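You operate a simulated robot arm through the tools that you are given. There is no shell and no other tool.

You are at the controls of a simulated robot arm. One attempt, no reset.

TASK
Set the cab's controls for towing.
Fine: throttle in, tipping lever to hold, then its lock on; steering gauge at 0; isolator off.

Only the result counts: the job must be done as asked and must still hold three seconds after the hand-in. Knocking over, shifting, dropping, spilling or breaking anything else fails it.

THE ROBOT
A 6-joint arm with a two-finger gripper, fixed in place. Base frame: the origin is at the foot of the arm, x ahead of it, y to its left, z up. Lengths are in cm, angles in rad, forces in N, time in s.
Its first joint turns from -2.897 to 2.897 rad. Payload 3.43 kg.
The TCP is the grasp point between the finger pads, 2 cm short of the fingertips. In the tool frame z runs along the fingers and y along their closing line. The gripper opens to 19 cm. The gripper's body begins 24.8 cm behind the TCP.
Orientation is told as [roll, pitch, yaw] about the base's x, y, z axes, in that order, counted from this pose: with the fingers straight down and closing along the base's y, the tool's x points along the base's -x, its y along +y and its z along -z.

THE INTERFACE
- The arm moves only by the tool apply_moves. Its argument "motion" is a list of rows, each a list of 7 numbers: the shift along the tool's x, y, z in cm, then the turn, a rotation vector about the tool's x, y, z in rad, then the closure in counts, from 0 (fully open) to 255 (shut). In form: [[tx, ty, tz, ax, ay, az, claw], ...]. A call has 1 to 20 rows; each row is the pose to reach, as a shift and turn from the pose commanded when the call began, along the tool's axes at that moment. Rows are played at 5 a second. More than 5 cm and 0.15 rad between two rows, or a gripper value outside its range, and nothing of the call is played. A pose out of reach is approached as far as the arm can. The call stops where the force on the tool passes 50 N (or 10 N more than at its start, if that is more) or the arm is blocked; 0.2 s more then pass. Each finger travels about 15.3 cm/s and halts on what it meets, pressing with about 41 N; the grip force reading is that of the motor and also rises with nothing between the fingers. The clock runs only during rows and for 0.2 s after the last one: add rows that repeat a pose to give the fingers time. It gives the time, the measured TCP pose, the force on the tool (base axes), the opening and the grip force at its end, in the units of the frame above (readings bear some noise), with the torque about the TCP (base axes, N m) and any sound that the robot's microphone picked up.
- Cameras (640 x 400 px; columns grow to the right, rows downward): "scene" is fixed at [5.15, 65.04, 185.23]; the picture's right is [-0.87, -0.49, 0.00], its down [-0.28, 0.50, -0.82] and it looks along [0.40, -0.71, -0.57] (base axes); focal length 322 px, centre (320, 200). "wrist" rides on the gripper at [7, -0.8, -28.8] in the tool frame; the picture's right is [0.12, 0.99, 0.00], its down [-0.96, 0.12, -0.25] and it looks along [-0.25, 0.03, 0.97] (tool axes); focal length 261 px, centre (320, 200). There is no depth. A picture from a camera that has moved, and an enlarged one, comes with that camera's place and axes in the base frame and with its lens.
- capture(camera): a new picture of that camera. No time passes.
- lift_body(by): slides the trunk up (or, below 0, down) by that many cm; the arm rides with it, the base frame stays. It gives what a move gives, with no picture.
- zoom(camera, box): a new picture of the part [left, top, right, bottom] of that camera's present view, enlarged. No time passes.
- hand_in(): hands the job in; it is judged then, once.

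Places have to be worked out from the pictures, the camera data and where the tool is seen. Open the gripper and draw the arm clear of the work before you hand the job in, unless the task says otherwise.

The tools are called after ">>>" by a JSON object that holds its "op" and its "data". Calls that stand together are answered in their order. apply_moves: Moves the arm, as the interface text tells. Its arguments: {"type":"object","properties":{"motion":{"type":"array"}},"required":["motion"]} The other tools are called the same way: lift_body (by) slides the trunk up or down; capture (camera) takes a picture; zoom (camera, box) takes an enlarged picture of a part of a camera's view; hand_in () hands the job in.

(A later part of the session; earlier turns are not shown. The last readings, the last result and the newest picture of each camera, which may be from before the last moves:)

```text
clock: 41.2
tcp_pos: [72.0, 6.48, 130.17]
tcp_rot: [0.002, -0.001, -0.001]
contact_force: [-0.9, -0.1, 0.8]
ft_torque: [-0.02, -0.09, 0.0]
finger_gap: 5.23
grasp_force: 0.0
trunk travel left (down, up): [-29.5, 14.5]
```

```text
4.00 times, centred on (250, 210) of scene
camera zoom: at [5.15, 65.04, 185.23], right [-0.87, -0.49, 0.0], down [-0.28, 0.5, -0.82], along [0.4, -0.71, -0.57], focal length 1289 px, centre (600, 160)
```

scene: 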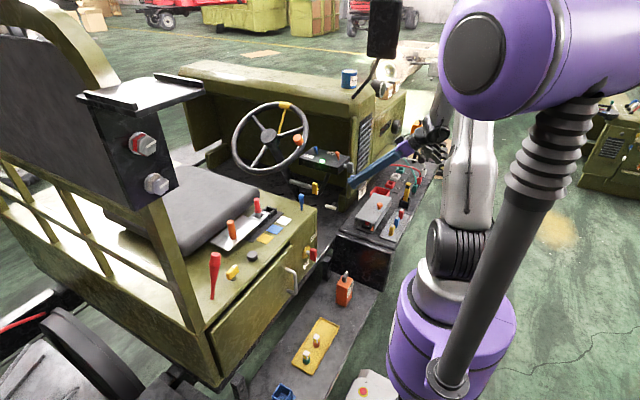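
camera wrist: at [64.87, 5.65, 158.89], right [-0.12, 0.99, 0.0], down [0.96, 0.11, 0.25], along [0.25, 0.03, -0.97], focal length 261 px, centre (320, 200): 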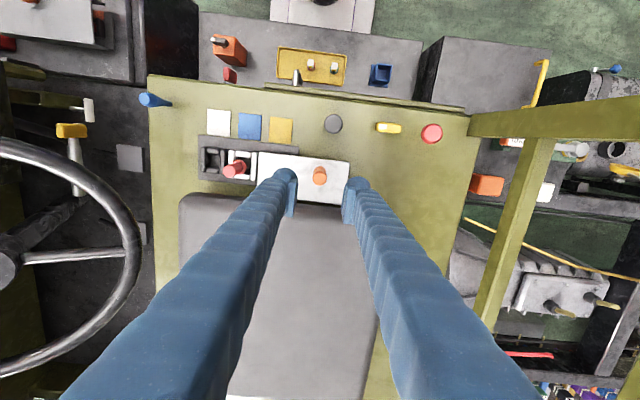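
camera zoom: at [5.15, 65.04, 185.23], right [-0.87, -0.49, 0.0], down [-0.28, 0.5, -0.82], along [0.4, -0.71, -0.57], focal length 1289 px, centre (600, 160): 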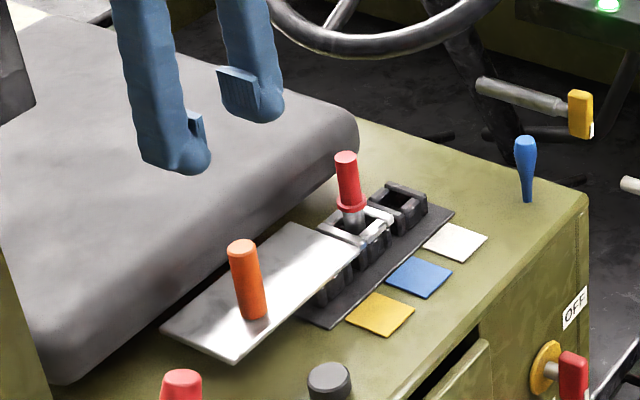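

The orange handle is centred below the open fingers. I'll descend so the fingertips straddle it above the plate.

>>> {"op": "apply_moves", "data": {"motion": [[-0.2, 0, 4, 0, 0, 0, 185], [-0.4, 0, 8, 0, 0, 0, 185], [-0.4, 0, 11, 0, 0, 0, 185], [-0.4, 0, 13.8, 0, 0, 0, 185], [-0.4, 0, 13.8, 0, 0, 0, 185]]}}

>>> {"op": "zoom", "data": {"camera": "wrist", "box": [230, 140, 410, 250]}}

>>> {"op": "zoom", "data": {"camera": "scene", "box": [200, 180, 290, 260]}}

```text
clock: 42.4
tcp_pos: [72.52, 6.52, 116.36]
tcp_rot: [0.002, 0.001, 0.0]
contact_force: [-0.3, -0.9, 0.2]
ft_torque: [0.03, 0.01, -0.01]
finger_gap: 5.24
grasp_force: 0.0
trunk travel left (down, up): [-29.5, 14.5]
```

```text
3.56 times, centred on (320, 195) of wrist
camera zoom: at [65.4, 5.49, 145.13], right [-0.12, 0.99, 0.0], down [0.96, 0.12, 0.25], along [0.25, 0.03, -0.97], focal length 927 px, centre (320, 218)
```

zoom: 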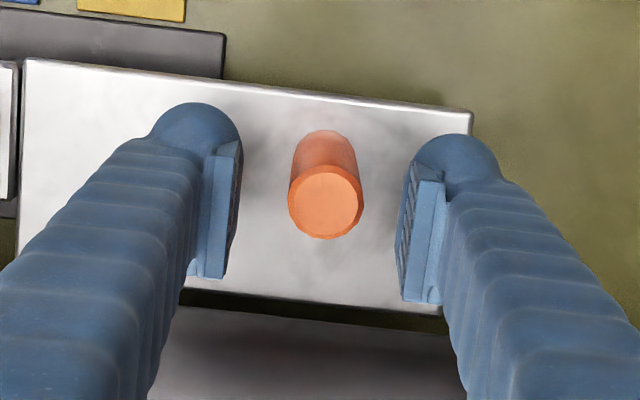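

```text
5.00 times, centred on (245, 220) of scene
camera zoom: at [5.15, 65.04, 185.23], right [-0.87, -0.49, 0.0], down [-0.28, 0.5, -0.82], along [0.4, -0.71, -0.57], focal length 1612 px, centre (695, 100)
```

zoom: 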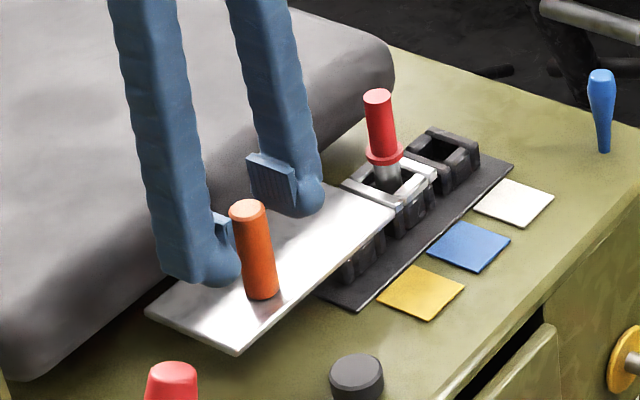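

The fingers straddle the handle cleanly. I'll narrow the gap to about 3 cm and nudge gently toward -y about 0.9 cm to feel whether the slide is locked.

>>> {"op": "apply_moves", "data": {"motion": [[0.2, 0.15, 0, 0, 0, 0, 215], [0.2, 0.15, 0, 0, 0, 0, 215], [0.2, -0.15, 0, 0, 0, 0, 215], [0.2, -0.45, 0, 0, 0, 0, 215], [0.2, -0.75, 0, 0, 0, 0, 215], [0.2, -0.75, 0, 0, 0, 0, 215]]}}

>>> {"op": "zoom", "data": {"camera": "scene", "box": [200, 180, 290, 260]}}

>>> {"op": "zoom", "data": {"camera": "wrist", "box": [180, 120, 360, 230]}}

```text
clock: 43.8
tcp_pos: [72.35, 5.75, 116.14]
tcp_rot: [0.001, 0.001, 0.001]
contact_force: [-2.1, 10.7, 0.7]
ft_torque: [0.07, 0.05, 0.01]
finger_gap: 3.61
grasp_force: 5.4
trunk travel left (down, up): [-29.5, 14.5]
```

```text
5.00 times, centred on (245, 220) of scene
camera zoom: at [5.15, 65.04, 185.23], right [-0.87, -0.49, 0.0], down [-0.28, 0.5, -0.82], along [0.4, -0.71, -0.57], focal length 1612 px, centre (695, 100)
```

zoom: 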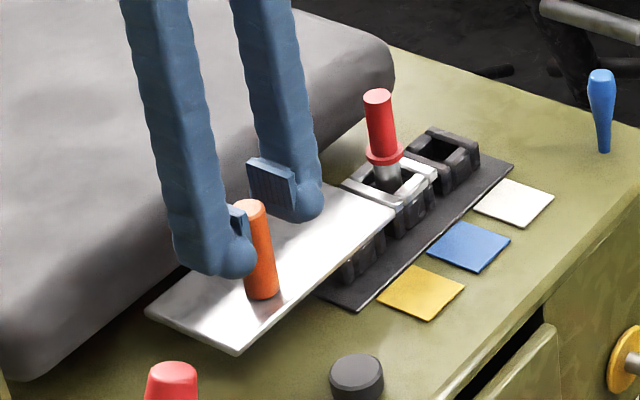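

```text
3.56 times, centred on (270, 175) of wrist
camera zoom: at [65.27, 4.97, 144.96], right [-0.12, 0.99, 0.0], down [0.96, 0.12, 0.25], along [0.25, 0.03, -0.97], focal length 927 px, centre (498, 289)
```

zoom: 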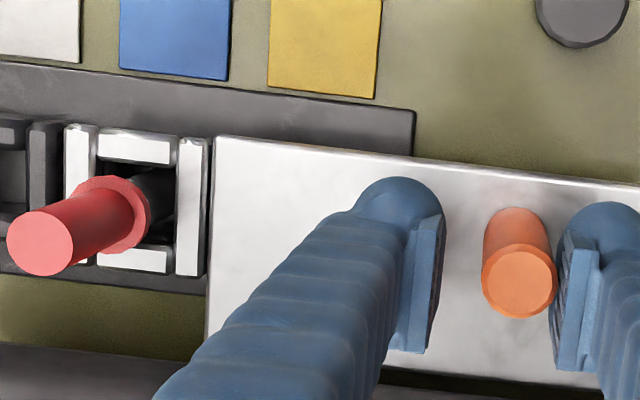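

The slide didn't move under about 11 N, and the fingers flexed instead. I'll grip the handle properly and push again by about 1 cm, to tell a detent from a lock.

>>> {"op": "apply_moves", "data": {"motion": [[0, 0.75, 0, 0, 0, 0, 215], [0, 0.75, 0, 0, 0, 0, 255], [0, 0.75, 0, 0, 0, 0, 255], [0, 0.45, 0, 0, 0, 0, 255], [0, 0.15, 0, 0, 0, 0, 255], [0, -0.15, 0, 0, 0, 0, 255], [0, -0.45, 0, 0, 0, 0, 255], [0, -0.45, 0, 0, 0, 0, 255]]}}

>>> {"op": "zoom", "data": {"camera": "scene", "box": [200, 180, 290, 260]}}

```text
clock: 45.2
tcp_pos: [72.44, 6.3, 116.14]
tcp_rot: [0.009, 0.001, 0.0]
contact_force: [1.0, 17.3, -6.1]
ft_torque: [0.43, 0.39, -0.18]
finger_gap: 2.27
grasp_force: 45.2
trunk travel left (down, up): [-29.5, 14.5]
stopped in row 7: the force on the tool passed its limit at 54 N (the readings are from after the stop); the commanded pose is now the measured one
```

```text
5.00 times, centred on (245, 220) of scene
camera zoom: at [5.15, 65.04, 185.23], right [-0.87, -0.49, 0.0], down [-0.28, 0.5, -0.82], along [0.4, -0.71, -0.57], focal length 1612 px, centre (695, 100)
```

zoom: 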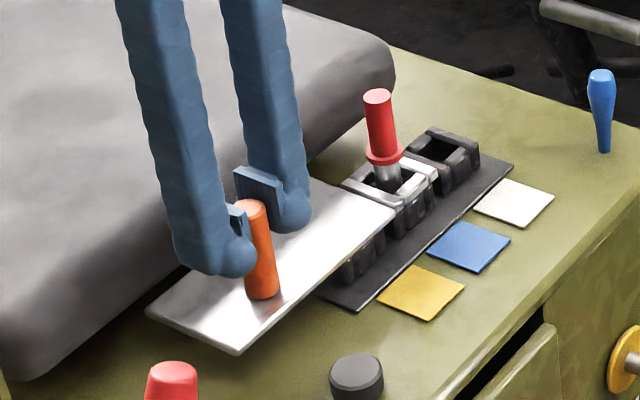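

In -y the slide did not budge at over 50 N. I'll test +y the same way.

>>> {"op": "apply_moves", "data": {"motion": [[0, 0.1, 0, 0, 0, 0, 255], [0, 0.35, 0, 0, 0, 0, 255], [0, 0.6, 0, 0, 0, 0, 255], [0, 0.85, 0, 0, 0, 0, 255], [0, 1.1, 0, 0, 0, 0, 255], [0, 1.1, 0, 0, 0, 0, 255]]}}

>>> {"op": "zoom", "data": {"camera": "scene", "box": [200, 180, 290, 260]}}

```text
clock: 46.7
tcp_pos: [72.35, 6.4, 116.15]
tcp_rot: [0.0, 0.001, 0.001]
contact_force: [2.6, -16.9, -7.5]
ft_torque: [-0.48, -0.27, 0.11]
finger_gap: 2.27
grasp_force: 44.7
trunk travel left (down, up): [-29.5, 14.5]
stopped in row 6: the force on the tool passed its limit at 50 N (the readings are from after the stop); the commanded pose is now the measured one
```

```text
5.00 times, centred on (245, 220) of scene
camera zoom: at [5.15, 65.04, 185.23], right [-0.87, -0.49, 0.0], down [-0.28, 0.5, -0.82], along [0.4, -0.71, -0.57], focal length 1612 px, centre (695, 100)
```

zoom: 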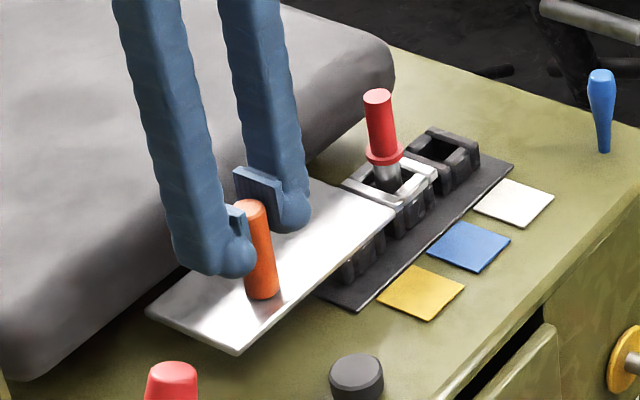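

The slide is locked both ways at 50 N, so the pin is seated in the blue socket. Before touching anything else, I'll release the handle and go up, then survey the surroundings more widely for a placard that defines "hold".

>>> {"op": "apply_moves", "data": {"motion": [[0, 0, 0, 0, 0, 0, 215], [0, 0, 0, 0, 0, 0, 180], [0, 0, -3, 0, 0, 0, 180], [0, 0, -7, 0, 0, 0, 180], [0, 0, -11, 0, 0, 0, 180], [0, 0, -15, 0, 0, 0, 180], [0, 0, -19, 0, 0, 0, 180], [0, 0, -23, 0, 0, 0, 180], [0, 0, -27, 0, 0, 0, 180], [0, 0, -27, 0, 0, 0, 180]]}}

>>> {"op": "zoom", "data": {"camera": "scene", "box": [0, 0, 220, 80]}}

>>> {"op": "zoom", "data": {"camera": "scene", "box": [180, 0, 460, 90]}}

>>> {"op": "zoom", "data": {"camera": "scene", "box": [60, 100, 200, 210]}}

>>> {"op": "capture", "data": {"camera": "wrist"}}

```text
clock: 48.9
tcp_pos: [72.35, 6.71, 143.34]
tcp_rot: [0.002, 0.001, -0.001]
contact_force: [0.4, 0.0, 0.2]
ft_torque: [-0.01, 0.02, -0.02]
finger_gap: 5.6
grasp_force: 0.0
trunk travel left (down, up): [-29.5, 14.5]
```

```text
2.91 times, centred on (110, 40) of scene
camera zoom: at [5.15, 65.04, 185.23], right [-0.87, -0.49, 0.0], down [-0.28, 0.5, -0.82], along [0.4, -0.71, -0.57], focal length 938 px, centre (931, 666)
```

zoom: 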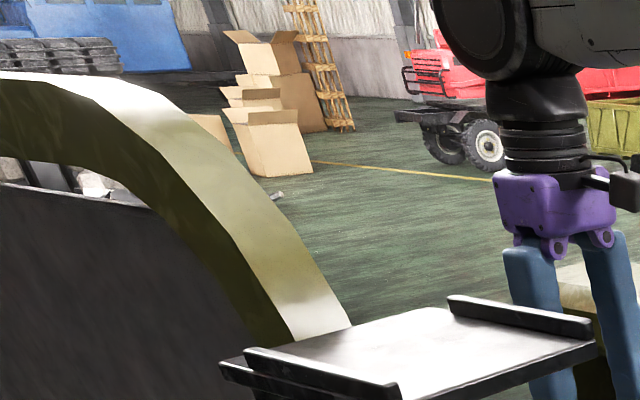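

```text
2.29 times, centred on (320, 45) of scene
camera zoom: at [5.15, 65.04, 185.23], right [-0.87, -0.49, 0.0], down [-0.28, 0.5, -0.82], along [0.4, -0.71, -0.57], focal length 737 px, centre (320, 554)
```

zoom: 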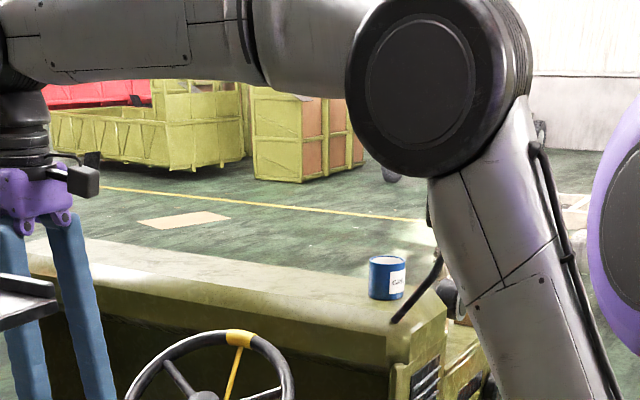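

```text
3.64 times, centred on (130, 155) of scene
camera zoom: at [5.15, 65.04, 185.23], right [-0.87, -0.49, 0.0], down [-0.28, 0.5, -0.82], along [0.4, -0.71, -0.57], focal length 1172 px, centre (1011, 364)
```

zoom: 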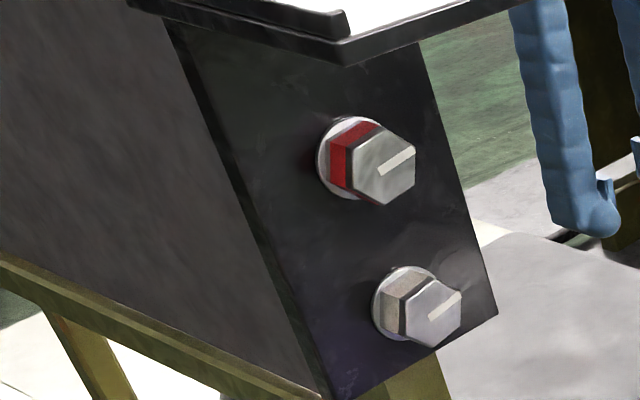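

```text
taken
camera wrist: at [65.26, 5.86, 172.13], right [-0.12, 0.99, 0.0], down [0.96, 0.12, 0.25], along [0.24, 0.03, -0.97], focal length 261 px, centre (320, 200)
```

wrist: 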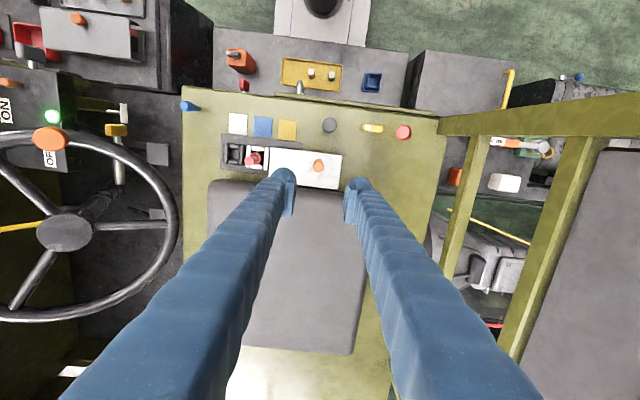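

No posters or placards are in sight. I'll probe the other candidate, the big red club lever leaning about 20° forward, to see if it's a real movable control. I'll approach aligned with its axis (roll ≈0.35), keeping away from the roll-bar panel.

>>> {"op": "apply_moves", "data": {"motion": [[1.8, 2.4, 2.9, -0.07, 0, 0, 180], [3.6, 4.8, 5.8, -0.14, 0, 0, 180], [5.3, 7.1, 8.7, -0.21, 0, 0, 180], [7.1, 9.5, 11.6, -0.28, 0, 0, 180], [8.85, 11.8, 14.5, -0.35, 0, 0, 180], [8.85, 11.8, 14.5, -0.35, 0, 0, 180]]}}

>>> {"op": "capture", "data": {"camera": "wrist"}}

>>> {"op": "capture", "data": {"camera": "scene"}}

```text
clock: 50.3
tcp_pos: [63.63, 18.69, 128.88]
tcp_rot: [0.353, -0.002, 0.001]
contact_force: [0.2, -0.6, -0.4]
ft_torque: [-0.04, -0.01, 0.05]
finger_gap: 5.59
grasp_force: 0.0
trunk travel left (down, up): [-29.5, 14.5]
```

```text
taken
camera wrist: at [56.51, 7.99, 155.57], right [-0.12, 0.93, 0.34], down [0.96, 0.02, 0.27], along [0.24, 0.36, -0.9], focal length 261 px, centre (320, 200)
```

wrist: 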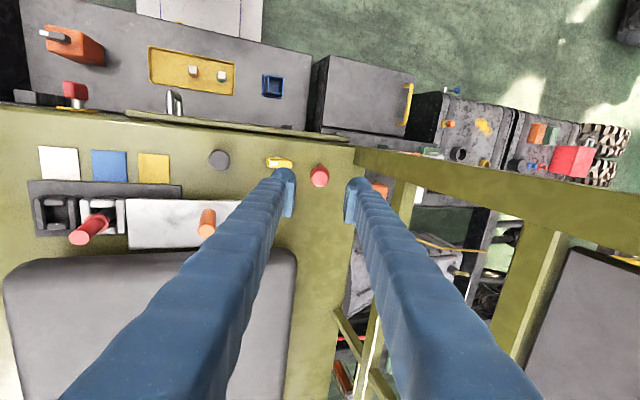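

```text
taken
```

scene: 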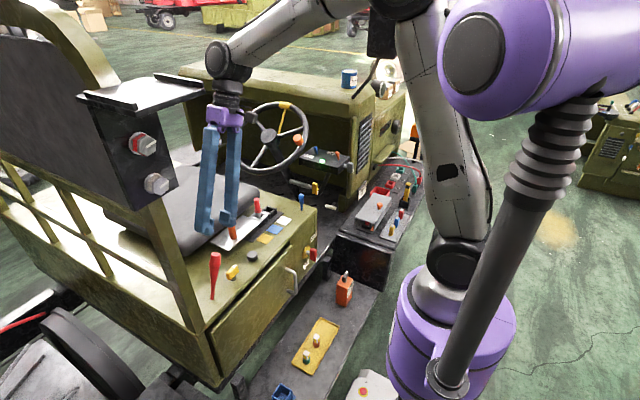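

The red lever is centred in line with the tool axis. I'll advance so the tips straddle its top 3 cm, close to a loose cage, then nudge slightly toward upright (+y) to see if it moves.

>>> {"op": "apply_moves", "data": {"motion": [[0.2, 0, 4, 0, 0, 0, 180], [0.4, 0, 8, 0, 0, 0, 180], [0.5, 0, 12, 0, 0, 0, 180], [0.5, 0, 12, 0, 0, 0, 205], [0.5, 0, 12, 0, 0, 0, 205]]}}

>>> {"op": "zoom", "data": {"camera": "wrist", "box": [230, 140, 410, 250]}}

>>> {"op": "zoom", "data": {"camera": "scene", "box": [170, 220, 270, 310]}}

```text
clock: 51.5
tcp_pos: [63.1, 22.69, 117.59]
tcp_rot: [0.353, 0.001, 0.001]
contact_force: [0.1, -0.2, -1.0]
ft_torque: [0.07, -0.01, 0.01]
finger_gap: 3.71
grasp_force: 0.0
trunk travel left (down, up): [-29.5, 14.5]
```

```text
3.56 times, centred on (320, 195) of wrist
camera zoom: at [56.0, 11.96, 144.42], right [-0.12, 0.93, 0.34], down [0.96, 0.02, 0.27], along [0.24, 0.36, -0.9], focal length 927 px, centre (320, 218)
```

zoom: 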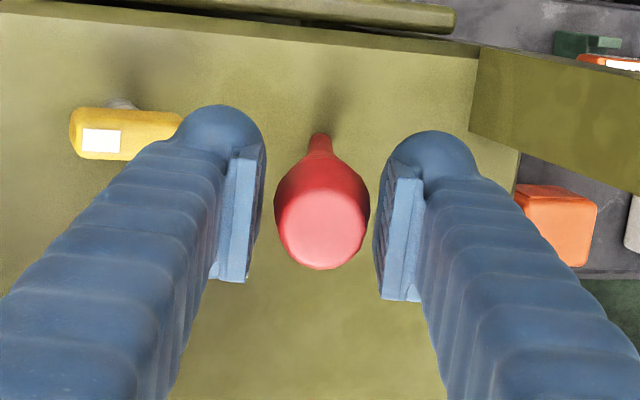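

```text
4.44 times, centred on (220, 265) of scene
camera zoom: at [5.15, 65.04, 185.23], right [-0.87, -0.49, 0.0], down [-0.28, 0.5, -0.82], along [0.4, -0.71, -0.57], focal length 1432 px, centre (764, -89)
```

zoom: 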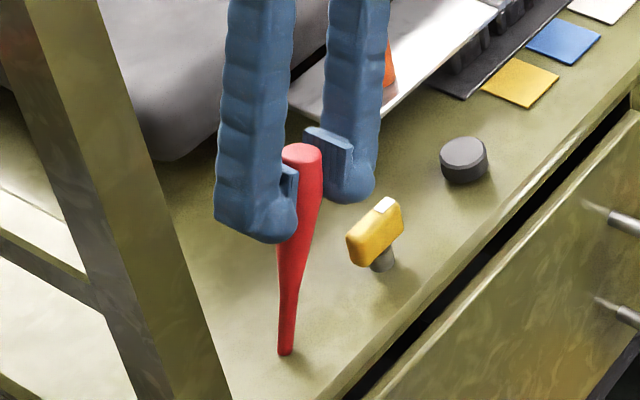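

The lever top is caged with about 0.3 cm of slack per side. I'll nudge +y about 0.9 cm and read the force.

>>> {"op": "apply_moves", "data": {"motion": [[0, 0.25, 0, 0, 0, 0, 205], [0, 0.5, 0, 0, 0, 0, 205], [0, 0.75, 0, 0, 0, 0, 205], [0, 0.95, 0, 0, 0, 0, 205], [0, 0.95, 0, 0, 0, 0, 205]]}}

>>> {"op": "zoom", "data": {"camera": "scene", "box": [170, 220, 270, 310]}}

>>> {"op": "zoom", "data": {"camera": "wrist", "box": [230, 140, 410, 250]}}

```text
clock: 52.7
tcp_pos: [62.98, 23.61, 117.88]
tcp_rot: [0.353, 0.001, -0.001]
contact_force: [1.6, -3.7, -0.4]
ft_torque: [-0.06, 0.01, 0.01]
finger_gap: 3.92
grasp_force: 2.0
trunk travel left (down, up): [-29.5, 14.5]
```

```text
4.44 times, centred on (220, 265) of scene
camera zoom: at [5.15, 65.04, 185.23], right [-0.87, -0.49, 0.0], down [-0.28, 0.5, -0.82], along [0.4, -0.71, -0.57], focal length 1432 px, centre (764, -89)
```

zoom: 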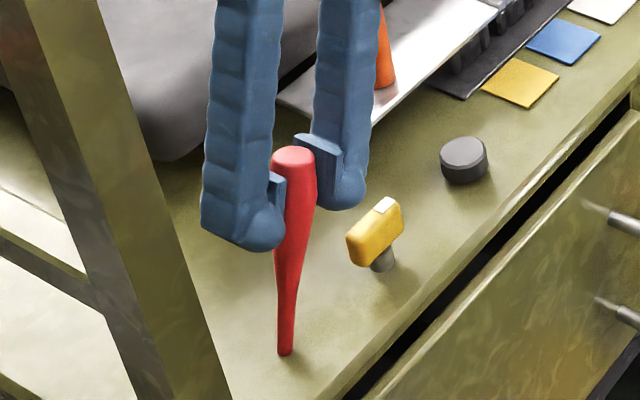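

```text
3.56 times, centred on (320, 195) of wrist
camera zoom: at [55.96, 12.91, 144.64], right [-0.12, 0.93, 0.34], down [0.96, 0.02, 0.27], along [0.24, 0.36, -0.9], focal length 927 px, centre (320, 218)
```

zoom: 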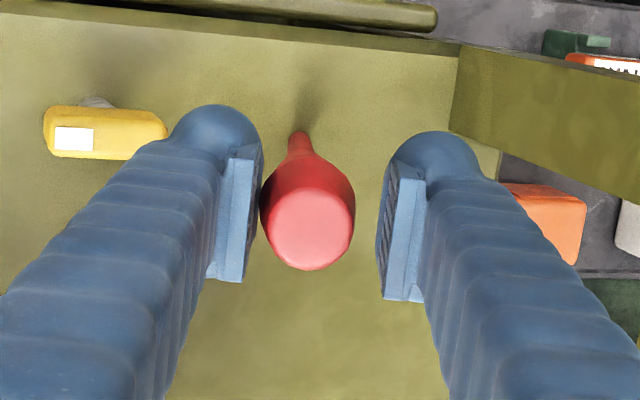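

The red lever does move, about 0.6 cm at 4 N, so it's a live joint. I'll back off to centre to see whether it springs back or stays.

>>> {"op": "apply_moves", "data": {"motion": [[0, -0.25, 0, 0, 0, 0, 205], [0, -0.5, 0, 0, 0, 0, 205], [0, -0.5, 0, 0, 0, 0, 200], [0, -0.5, 0, 0, 0, 0, 195]]}}

>>> {"op": "zoom", "data": {"camera": "scene", "box": [170, 220, 270, 310]}}

>>> {"op": "zoom", "data": {"camera": "wrist", "box": [230, 140, 410, 250]}}

```text
clock: 53.7
tcp_pos: [62.93, 23.15, 117.65]
tcp_rot: [0.353, 0.002, -0.002]
contact_force: [0.1, 0.5, 0.0]
ft_torque: [-0.02, 0.01, 0.02]
finger_gap: 4.47
grasp_force: 0.1
trunk travel left (down, up): [-29.5, 14.5]
```

```text
4.44 times, centred on (220, 265) of scene
camera zoom: at [5.15, 65.04, 185.23], right [-0.87, -0.49, 0.0], down [-0.28, 0.5, -0.82], along [0.4, -0.71, -0.57], focal length 1432 px, centre (764, -89)
```

zoom: 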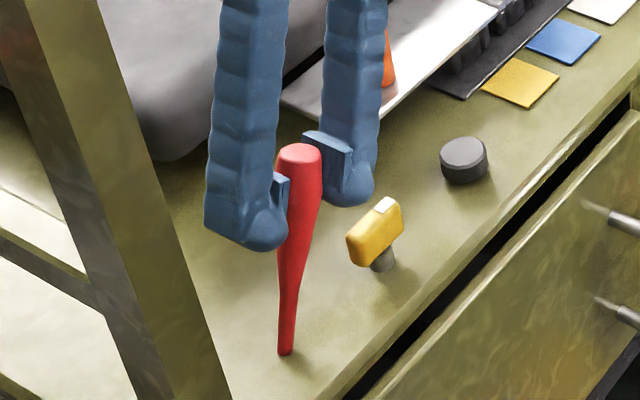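

```text
3.56 times, centred on (320, 195) of wrist
camera zoom: at [55.94, 12.47, 144.41], right [-0.12, 0.93, 0.34], down [0.96, 0.02, 0.27], along [0.24, 0.36, -0.9], focal length 927 px, centre (320, 218)
```

zoom: 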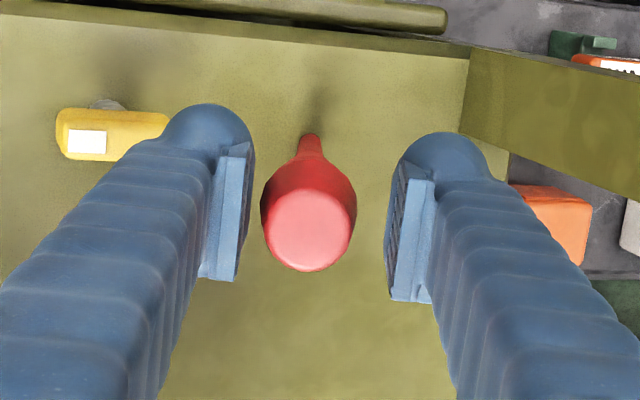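

It springs back to its forward rest, so the red lever has spring detents and behaves like a real multi-position lever, unlike the pinned slide. I'll carry it toward upright in stages (keeping the tool tilted away from the post), watching the force and listening for a detent.

>>> {"op": "apply_moves", "data": {"motion": [[0, 0, 0, 0, 0, 0, 208], [0, 0.5, 0.1, 0, 0, 0, 208], [0, 0.92, 0.18, 0, 0, 0, 208], [0, 1.35, 0.25, 0, 0, 0, 208], [0, 1.75, 0.3, 0, 0, 0, 208], [0, 2.18, 0.37, 0, 0, 0, 208], [0, 2.18, 0.37, 0, 0, 0, 208]]}}

>>> {"op": "zoom", "data": {"camera": "scene", "box": [170, 220, 270, 310]}}

>>> {"op": "zoom", "data": {"camera": "wrist", "box": [230, 140, 410, 250]}}

```text
clock: 55.3
tcp_pos: [62.96, 25.24, 118.05]
tcp_rot: [0.353, 0.001, 0.001]
contact_force: [-0.2, -1.2, 0.2]
ft_torque: [-0.02, 0.02, -0.01]
finger_gap: 3.53
grasp_force: 0.2
trunk travel left (down, up): [-29.5, 14.5]
```

```text
4.44 times, centred on (220, 265) of scene
camera zoom: at [5.15, 65.04, 185.23], right [-0.87, -0.49, 0.0], down [-0.28, 0.5, -0.82], along [0.4, -0.71, -0.57], focal length 1432 px, centre (764, -89)
```

zoom: 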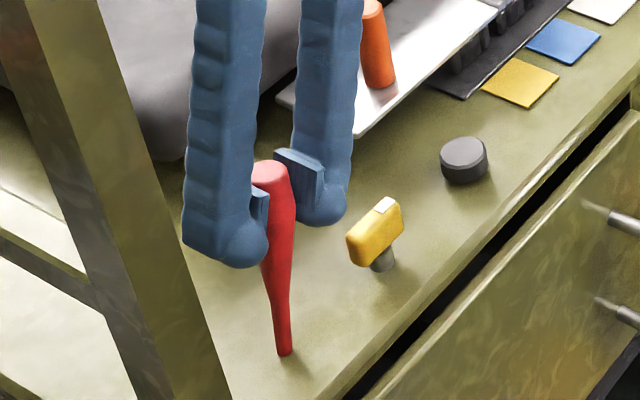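

```text
3.56 times, centred on (320, 195) of wrist
camera zoom: at [55.91, 14.54, 144.78], right [-0.12, 0.93, 0.34], down [0.96, 0.02, 0.27], along [0.24, 0.36, -0.9], focal length 927 px, centre (320, 218)
```

zoom: 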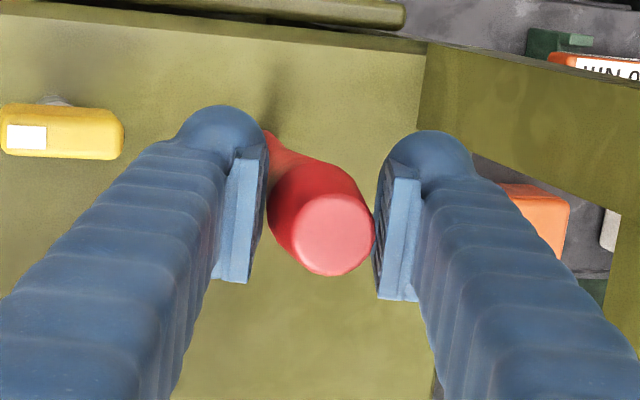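

The lever has run ahead of the pushing finger and now rests toward the +y finger, so it passed a crest and is falling into the next detent. I'll follow it to see where it settles.

>>> {"op": "apply_moves", "data": {"motion": [[0, 0.4, 0.1, 0, 0, 0, 208], [0, 0.8, 0.2, 0, 0, 0, 200], [0, 1.2, 0.3, 0, 0, 0, 190], [0, 1.5, 0.4, 0, 0, 0, 190], [0, 1.5, 0.4, 0, 0, 0, 190]]}}

>>> {"op": "zoom", "data": {"camera": "scene", "box": [170, 220, 270, 310]}}

>>> {"op": "zoom", "data": {"camera": "wrist", "box": [230, 140, 410, 250]}}

```text
clock: 56.5
tcp_pos: [62.91, 26.78, 118.25]
tcp_rot: [0.354, 0.002, 0.001]
contact_force: [-0.1, -0.1, -0.2]
ft_torque: [-0.01, -0.02, 0.03]
finger_gap: 4.84
grasp_force: 0.0
trunk travel left (down, up): [-29.5, 14.5]
```

```text
4.44 times, centred on (220, 265) of scene
camera zoom: at [5.15, 65.04, 185.23], right [-0.87, -0.49, 0.0], down [-0.28, 0.5, -0.82], along [0.4, -0.71, -0.57], focal length 1432 px, centre (764, -89)
```

zoom: 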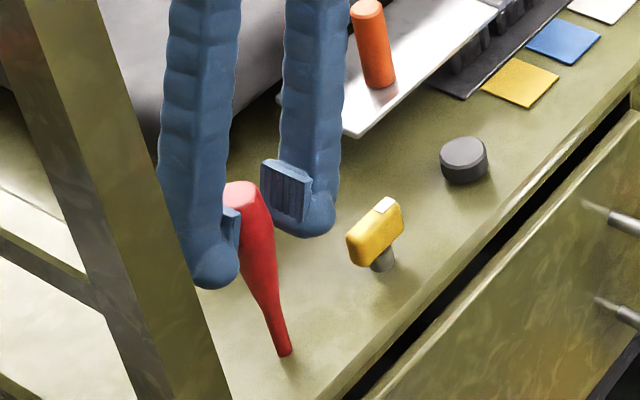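

```text
3.56 times, centred on (320, 195) of wrist
camera zoom: at [55.9, 16.19, 144.96], right [-0.12, 0.93, 0.34], down [0.96, 0.02, 0.27], along [0.24, 0.36, -0.9], focal length 927 px, centre (320, 218)
```

zoom: 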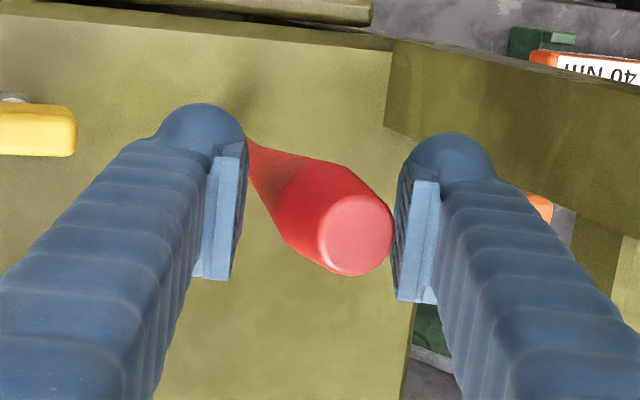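

The lever is now about vertical and has moved on its own ahead of the pushing finger. I'll give it a little more room to see whether it rests at vertical (a middle detent) or keeps falling.

>>> {"op": "apply_moves", "data": {"motion": [[0, 0.2, 0, 0, 0, 0, 183], [0, 0.3, 0, 0, 0, 0, 176], [0, 0.3, 0, 0, 0, 0, 176]]}}

>>> {"op": "zoom", "data": {"camera": "wrist", "box": [230, 140, 410, 250]}}

>>> {"op": "zoom", "data": {"camera": "scene", "box": [170, 220, 270, 310]}}

```text
clock: 57.3
tcp_pos: [62.89, 27.12, 118.24]
tcp_rot: [0.352, 0.002, 0.0]
contact_force: [-0.6, 0.3, -0.7]
ft_torque: [0.0, -0.01, 0.04]
finger_gap: 5.88
grasp_force: 0.0
trunk travel left (down, up): [-29.5, 14.5]
```

```text
3.56 times, centred on (320, 195) of wrist
camera zoom: at [55.95, 16.42, 145.1], right [-0.12, 0.93, 0.34], down [0.96, 0.02, 0.27], along [0.24, 0.36, -0.9], focal length 927 px, centre (320, 218)
```

zoom: 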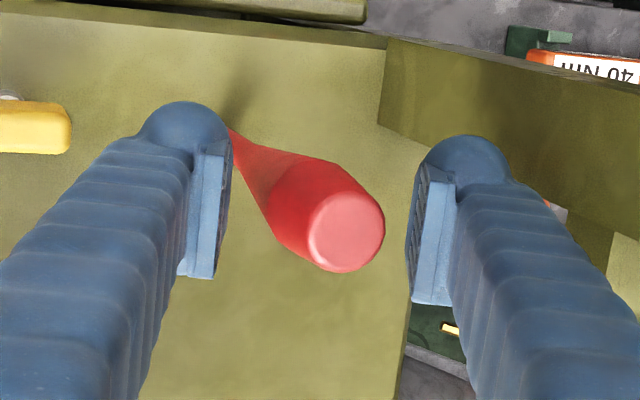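

```text
4.44 times, centred on (220, 265) of scene
camera zoom: at [5.15, 65.04, 185.23], right [-0.87, -0.49, 0.0], down [-0.28, 0.5, -0.82], along [0.4, -0.71, -0.57], focal length 1432 px, centre (764, -89)
```

zoom: 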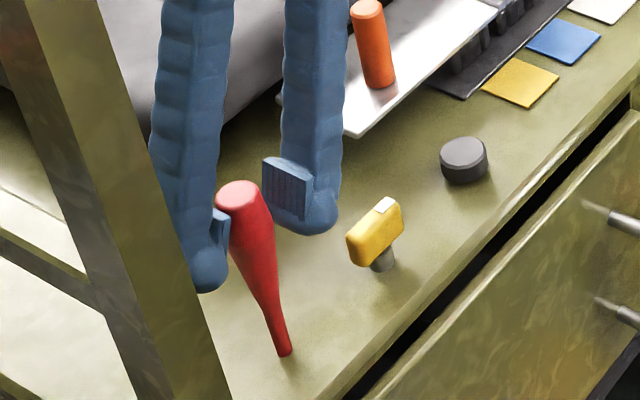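

The red lever now stands free and upright between the fingers, so there is a stable middle detent at vertical. That is the natural "hold" of a tipping lever. I'll lift straight up off it and confirm it stays.

>>> {"op": "apply_moves", "data": {"motion": [[0, 0.69, -1.88, 0, 0, 0, 176], [0, 1.38, -3.75, 0, 0, 0, 176], [0, 2.08, -5.63, 0, 0, 0, 176], [0, 2.77, -7.5, 0, 0, 0, 176], [0, 1.5, -10, 0, 0, 0, 176], [0, 0, -13, 0, 0, 0, 176], [0, -2, -16, 0, 0, 0, 176], [0, -2, -16, 0, 0, 0, 176]]}}

>>> {"op": "capture", "data": {"camera": "wrist"}}

>>> {"op": "zoom", "data": {"camera": "scene", "box": [170, 200, 290, 310]}}

```text
clock: 59.1
tcp_pos: [63.04, 19.79, 132.8]
tcp_rot: [0.351, 0.001, 0.0]
contact_force: [0.3, 0.0, 0.3]
ft_torque: [0.08, 0.0, 0.03]
finger_gap: 5.91
grasp_force: 0.1
trunk travel left (down, up): [-29.5, 14.5]
```

```text
taken
camera wrist: at [56.12, 9.0, 159.52], right [-0.12, 0.93, 0.34], down [0.96, 0.02, 0.27], along [0.24, 0.36, -0.9], focal length 261 px, centre (320, 200)
```

wrist: 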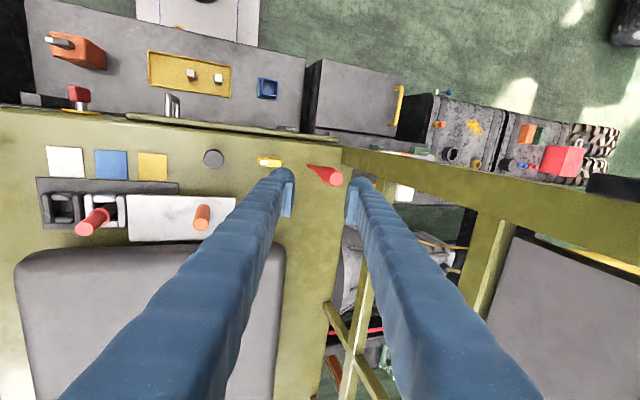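

```text
3.64 times, centred on (230, 255) of scene
camera zoom: at [5.15, 65.04, 185.23], right [-0.87, -0.49, 0.0], down [-0.28, 0.5, -0.82], along [0.4, -0.71, -0.57], focal length 1172 px, centre (647, 0)
```

zoom: 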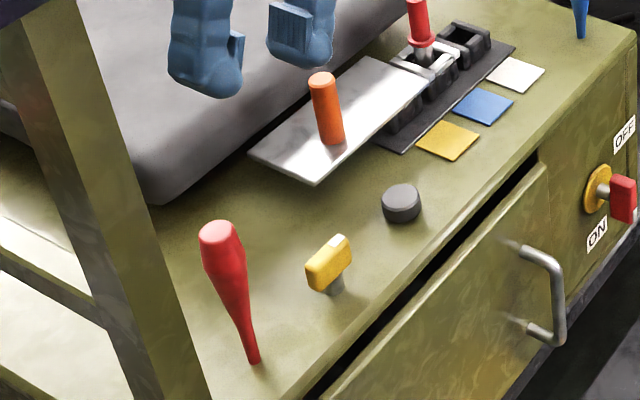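

The lever stays vertical on its own. Next I need its lock, and the nearest candidates are the yellow rotary key and the grey round knob. I'll zoom in on both.

>>> {"op": "zoom", "data": {"camera": "wrist", "box": [195, 140, 305, 200]}}

>>> {"op": "zoom", "data": {"camera": "scene", "box": [215, 245, 275, 290]}}

```text
5.82 times, centred on (250, 170) of wrist
camera zoom: at [56.12, 9.0, 159.52], right [-0.12, 0.93, 0.34], down [0.96, 0.02, 0.27], along [0.24, 0.36, -0.9], focal length 1516 px, centre (727, 374)
```

zoom: 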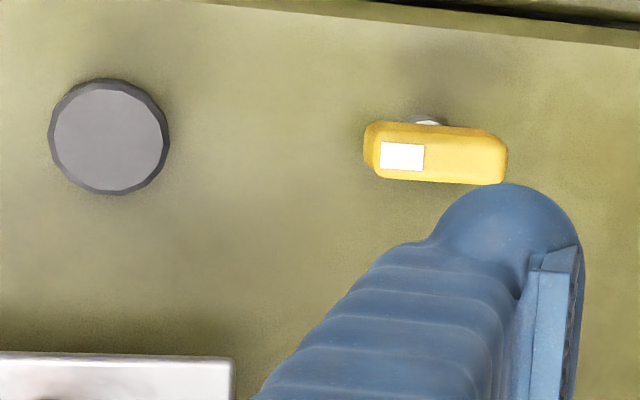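

```text
8.89 times, centred on (245, 268) of scene
camera zoom: at [5.15, 65.04, 185.23], right [-0.87, -0.49, 0.0], down [-0.28, 0.5, -0.82], along [0.4, -0.71, -0.57], focal length 2865 px, centre (987, -400)
```

zoom: 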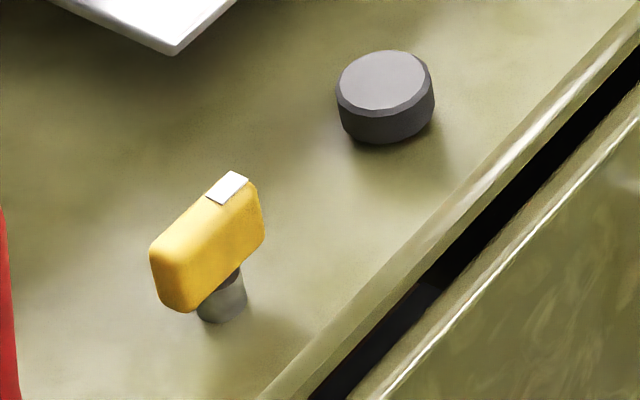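

I'll straighten the tool above the yellow key at about (62.4, 18.2, 110), then yaw 90° so the fingers can grip its flat sides.

>>> {"op": "apply_moves", "data": {"motion": [[0.2, -0.5, -0.2, 0.117, 0, 0, 176], [0.4, -1, -0.4, 0.234, 0, 0, 176], [0.64, -1.5, -0.55, 0.351, 0, 0, 176], [0.64, -1.5, -0.55, 0.351, 0, 0, 176]]}}

>>> {"op": "apply_moves", "data": {"motion": [[0, 0, 0, 0, 0, -0.143, 176], [0, 0, 0, 0, 0, -0.286, 176], [0, 0, 0, 0, 0, -0.428, 176], [0, 0, 0, 0, 0, -0.571, 176], [0, 0, 0, 0, 0, -0.714, 176], [0, 0, 0, 0, 0, -0.857, 176], [0, 0, 0, 0, 0, -1.0, 176], [0, 0, 0, 0, 0, -1.142, 176], [0, 0, 0, 0, 0, -1.285, 176], [0, 0, 0, 0, 0, -1.428, 176], [0, 0, 0, 0, 0, -1.571, 176], [0, 0, 0, 0, 0, -1.571, 176]]}}

>>> {"op": "capture", "data": {"camera": "wrist"}}

>>> {"op": "capture", "data": {"camera": "scene"}}

```text
clock: 60.1
tcp_pos: [62.44, 18.08, 132.74]
tcp_rot: [0.001, 0.001, 0.0]
contact_force: [-0.1, 0.6, -0.9]
ft_torque: [-0.06, 0.0, 0.01]
finger_gap: 5.9
grasp_force: 0.1
trunk travel left (down, up): [-29.5, 14.5]
```

```text
clock: 62.7
tcp_pos: [62.37, 18.06, 132.8]
tcp_rot: [0.001, -0.002, 1.573]
contact_force: [-0.3, 0.1, -0.2]
ft_torque: [0.04, 0.0, -0.01]
finger_gap: 5.89
grasp_force: 0.0
trunk travel left (down, up): [-29.5, 14.5]
```

```text
taken
camera wrist: at [63.27, 11.09, 161.5], right [-0.99, -0.12, 0.0], down [-0.12, 0.96, 0.25], along [-0.03, 0.25, -0.97], focal length 261 px, centre (320, 200)
```

wrist: 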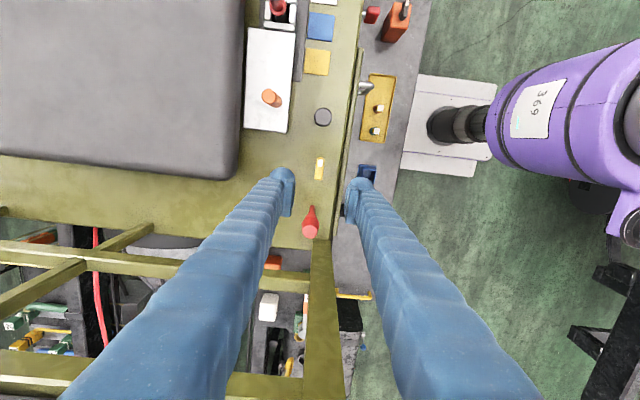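

```text
taken
```

scene: 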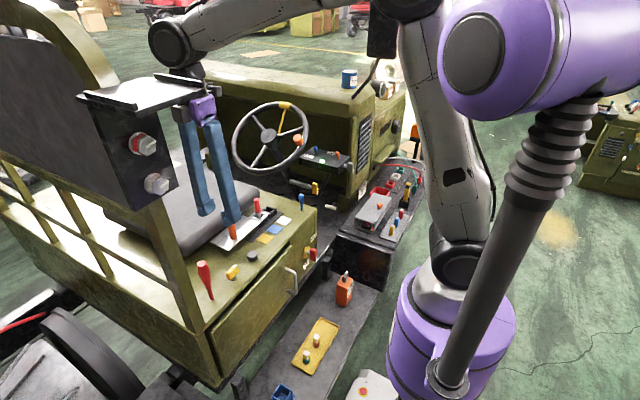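

The key is centred between the fingers. I'll descend toward it and check alignment before gripping.

>>> {"op": "apply_moves", "data": {"motion": [[0.1, -0.05, 4.5, 0, 0, 0, 185], [0.2, -0.1, 9, 0, 0, 0, 190], [0.3, -0.2, 13.5, 0, 0, 0, 195], [0.33, -0.2, 17, 0, 0, 0, 195], [0.33, -0.2, 17, 0, 0, 0, 195]]}}

>>> {"op": "zoom", "data": {"camera": "wrist", "box": [230, 140, 410, 250]}}

>>> {"op": "zoom", "data": {"camera": "scene", "box": [180, 220, 280, 310]}}

```text
clock: 63.9
tcp_pos: [62.53, 17.83, 115.59]
tcp_rot: [0.001, -0.001, 1.57]
contact_force: [-0.1, 0.9, -0.4]
ft_torque: [-0.02, -0.01, 0.01]
finger_gap: 4.48
grasp_force: 0.2
trunk travel left (down, up): [-29.5, 14.5]
```

```text
3.56 times, centred on (320, 195) of wrist
camera zoom: at [63.39, 10.7, 144.4], right [-0.99, -0.12, 0.0], down [-0.12, 0.96, 0.25], along [-0.03, 0.25, -0.97], focal length 927 px, centre (320, 218)
```

zoom: 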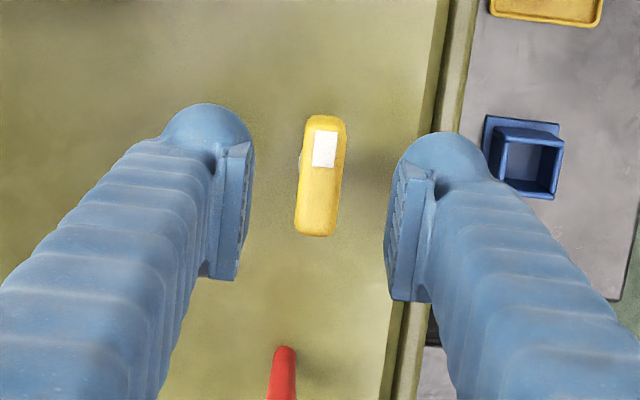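

```text
4.44 times, centred on (230, 265) of scene
camera zoom: at [5.15, 65.04, 185.23], right [-0.87, -0.49, 0.0], down [-0.28, 0.5, -0.82], along [0.4, -0.71, -0.57], focal length 1432 px, centre (720, -89)
```

zoom: 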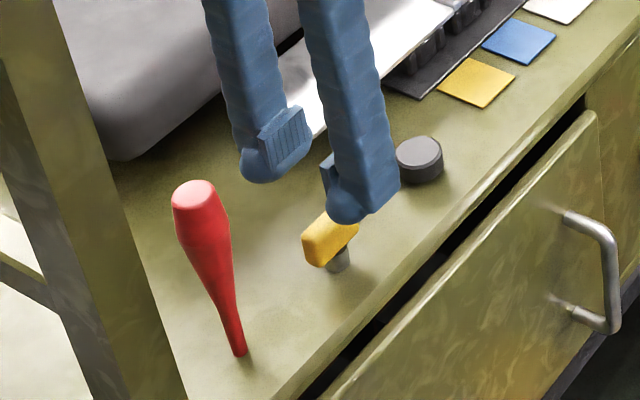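

Alignment is good. I'll descend the last 5.3 cm and close gently on the key.

>>> {"op": "apply_moves", "data": {"motion": [[-0.1, 0.05, 2.7, 0, 0, 0, 195], [-0.2, 0.06, 5.3, 0, 0, 0, 195], [-0.2, 0.06, 5.3, 0, 0, 0, 225], [-0.2, 0.06, 5.3, 0, 0, 0, 240], [-0.2, 0.06, 5.3, 0, 0, 0, 240]]}}

>>> {"op": "zoom", "data": {"camera": "wrist", "box": [230, 140, 410, 250]}}

>>> {"op": "zoom", "data": {"camera": "scene", "box": [200, 230, 280, 300]}}

```text
clock: 65.1
tcp_pos: [62.63, 18.15, 110.19]
tcp_rot: [0.002, -0.001, 1.571]
contact_force: [3.5, -0.4, -3.2]
ft_torque: [0.07, -0.02, -0.03]
finger_gap: 1.49
grasp_force: 45.0
trunk travel left (down, up): [-29.5, 14.5]
```

```text
3.56 times, centred on (320, 195) of wrist
camera zoom: at [63.36, 11.07, 139.07], right [-0.99, -0.12, 0.0], down [-0.12, 0.96, 0.25], along [-0.03, 0.25, -0.97], focal length 927 px, centre (320, 218)
```

zoom: 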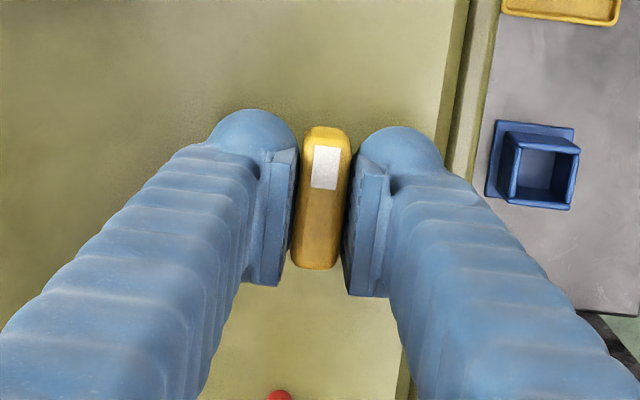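

```text
5.71 times, centred on (240, 265) of scene
camera zoom: at [5.15, 65.04, 185.23], right [-0.87, -0.49, 0.0], down [-0.28, 0.5, -0.82], along [0.4, -0.71, -0.57], focal length 1842 px, centre (777, -171)
```

zoom: 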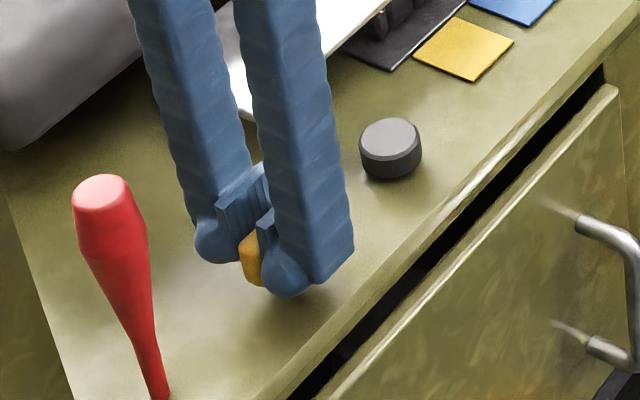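

The key is gripped (1.5 cm thick). I'll try a small turn one way, about 0.2 rad, to see if it is free.

>>> {"op": "apply_moves", "data": {"motion": [[0, 0, 0, 0, 0, 0.07, 240], [0, 0, 0, 0, 0, 0.14, 240], [0, 0, 0, 0, 0, 0.2, 240], [0, 0, 0, 0, 0, 0.2, 240]]}}

>>> {"op": "zoom", "data": {"camera": "wrist", "box": [230, 140, 410, 250]}}

```text
clock: 66.1
tcp_pos: [62.5, 18.04, 110.32]
tcp_rot: [0.002, -0.003, 1.37]
contact_force: [4.3, 6.6, -5.8]
ft_torque: [0.16, -0.05, 0.02]
finger_gap: 1.5
grasp_force: 44.5
trunk travel left (down, up): [-29.5, 14.5]
```

```text
3.56 times, centred on (320, 195) of wrist
camera zoom: at [61.97, 11.04, 139.08], right [-1.0, 0.08, 0.0], down [0.08, 0.97, 0.25], along [0.02, 0.25, -0.97], focal length 927 px, centre (320, 218)
```

zoom: 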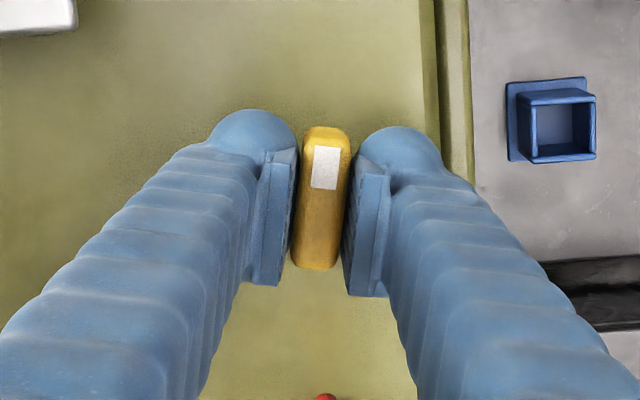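

It turns freely that way. I'll return it and test the other way past its original position, to find which side its stop is on.

>>> {"op": "apply_moves", "data": {"motion": [[0, 0, 0, 0, 0, -0.1, 240], [0, 0, 0, 0, 0, -0.2, 240], [0, 0, 0, 0, 0, -0.27, 240], [0, 0, 0, 0, 0, -0.34, 240], [0, 0, 0, 0, 0, -0.34, 240]]}}

>>> {"op": "zoom", "data": {"camera": "wrist", "box": [230, 140, 410, 250]}}

```text
clock: 67.3
tcp_pos: [62.47, 18.09, 110.33]
tcp_rot: [0.001, -0.002, 1.711]
contact_force: [1.7, 5.4, -11.8]
ft_torque: [0.09, -0.01, -1.33]
finger_gap: 1.85
grasp_force: 45.0
trunk travel left (down, up): [-29.5, 14.5]
```

```text
3.56 times, centred on (320, 195) of wrist
camera zoom: at [64.38, 11.16, 139.1], right [-0.97, -0.26, 0.0], down [-0.25, 0.94, 0.25], along [-0.07, 0.24, -0.97], focal length 927 px, centre (320, 218)
```

zoom: 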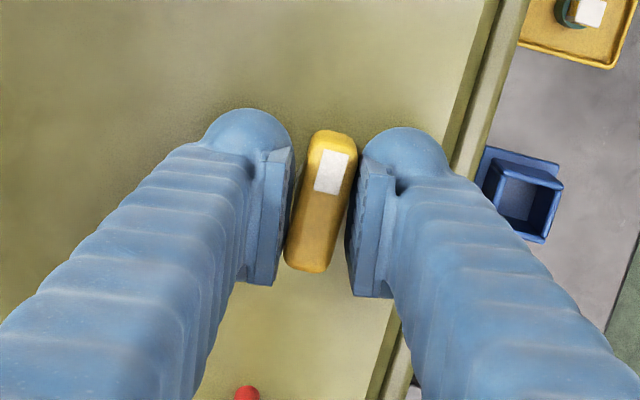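

The key is against a stop at its original position and is free to turn only toward -x, so it starts at one end ("off") and the other end must be "on". I'll turn it that way about 1.6 rad and watch for the stop.

>>> {"op": "apply_moves", "data": {"motion": [[0, 0, 0, 0, 0, 0.14, 240], [0, 0, 0, 0, 0, 0.28, 240], [0, 0, 0, 0, 0, 0.42, 240], [0, 0, 0, 0, 0, 0.56, 240], [0, 0, 0, 0, 0, 0.7, 240], [0, 0, 0, 0, 0, 0.84, 240], [0, 0, 0, 0, 0, 0.98, 240], [0, 0, 0, 0, 0, 1.12, 240], [0, 0, 0, 0, 0, 1.26, 240], [0, 0, 0, 0, 0, 1.4, 240], [0, 0, 0, 0, 0, 1.54, 240], [0, 0, 0, 0, 0, 1.64, 240], [0, 0, 0, 0, 0, 1.64, 240]]}}

>>> {"op": "zoom", "data": {"camera": "wrist", "box": [230, 140, 410, 250]}}

>>> {"op": "zoom", "data": {"camera": "scene", "box": [180, 220, 280, 310]}}

```text
clock: 70.1
tcp_pos: [62.42, 17.97, 110.39]
tcp_rot: [0.002, 0.003, 0.069]
contact_force: [-0.6, -10.7, -11.1]
ft_torque: [-0.06, -0.04, -0.09]
finger_gap: 1.52
grasp_force: 45.3
trunk travel left (down, up): [-29.5, 14.5]
```

```text
3.56 times, centred on (320, 195) of wrist
camera zoom: at [55.53, 16.63, 139.14], right [-0.19, 0.98, 0.0], down [0.95, 0.18, 0.25], along [0.24, 0.05, -0.97], focal length 927 px, centre (320, 218)
```

zoom: 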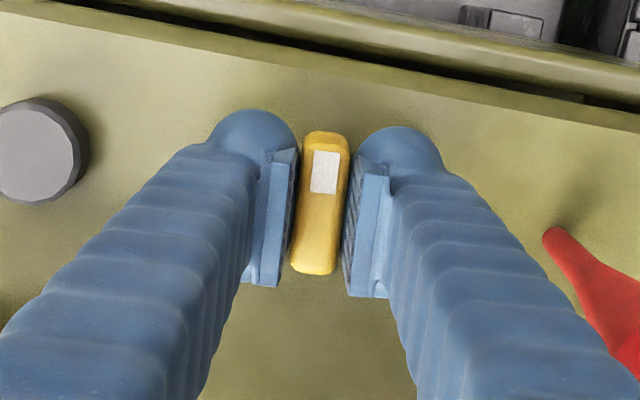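

```text
4.44 times, centred on (230, 265) of scene
camera zoom: at [5.15, 65.04, 185.23], right [-0.87, -0.49, 0.0], down [-0.28, 0.5, -0.82], along [0.4, -0.71, -0.57], focal length 1432 px, centre (720, -89)
```

zoom: 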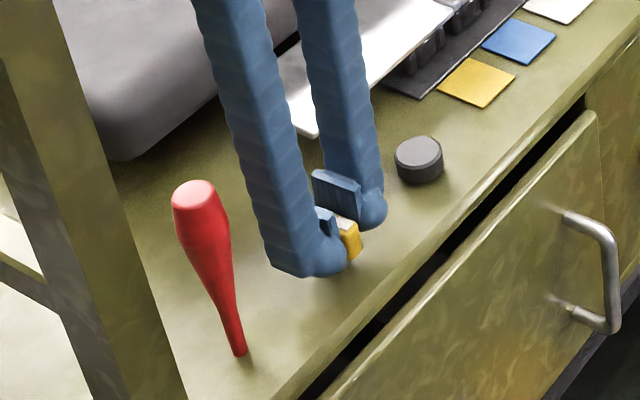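

The key followed freely to about 86°. I'll continue in small steps to find the far stop.

>>> {"op": "apply_moves", "data": {"motion": [[0, 0, 0, 0, 0, 0.07, 240], [0, 0, 0, 0, 0, 0.14, 240], [0, 0, 0, 0, 0, 0.2, 240], [0, 0, 0, 0, 0, 0.2, 240]]}}

>>> {"op": "zoom", "data": {"camera": "wrist", "box": [230, 140, 410, 250]}}

```text
clock: 71.1
tcp_pos: [62.57, 18.06, 110.51]
tcp_rot: [0.002, 0.002, -0.129]
contact_force: [3.9, -18.5, -11.5]
ft_torque: [-0.15, -0.2, 1.32]
finger_gap: 1.81
grasp_force: 45.6
trunk travel left (down, up): [-29.5, 14.5]
```

```text
3.56 times, centred on (320, 195) of wrist
camera zoom: at [55.51, 18.04, 139.16], right [0.01, 1.0, 0.0], down [0.97, -0.01, 0.25], along [0.25, 0.0, -0.97], focal length 927 px, centre (320, 218)
```

zoom: 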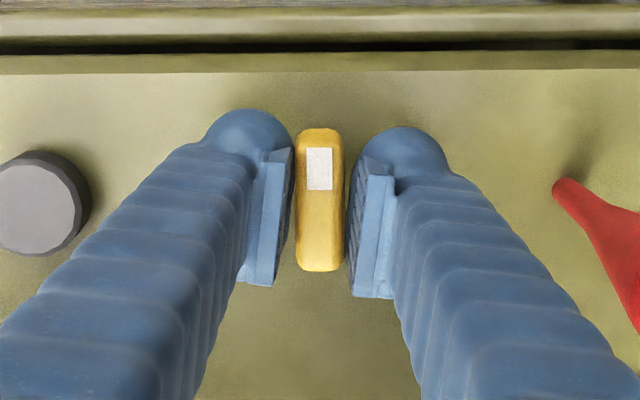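

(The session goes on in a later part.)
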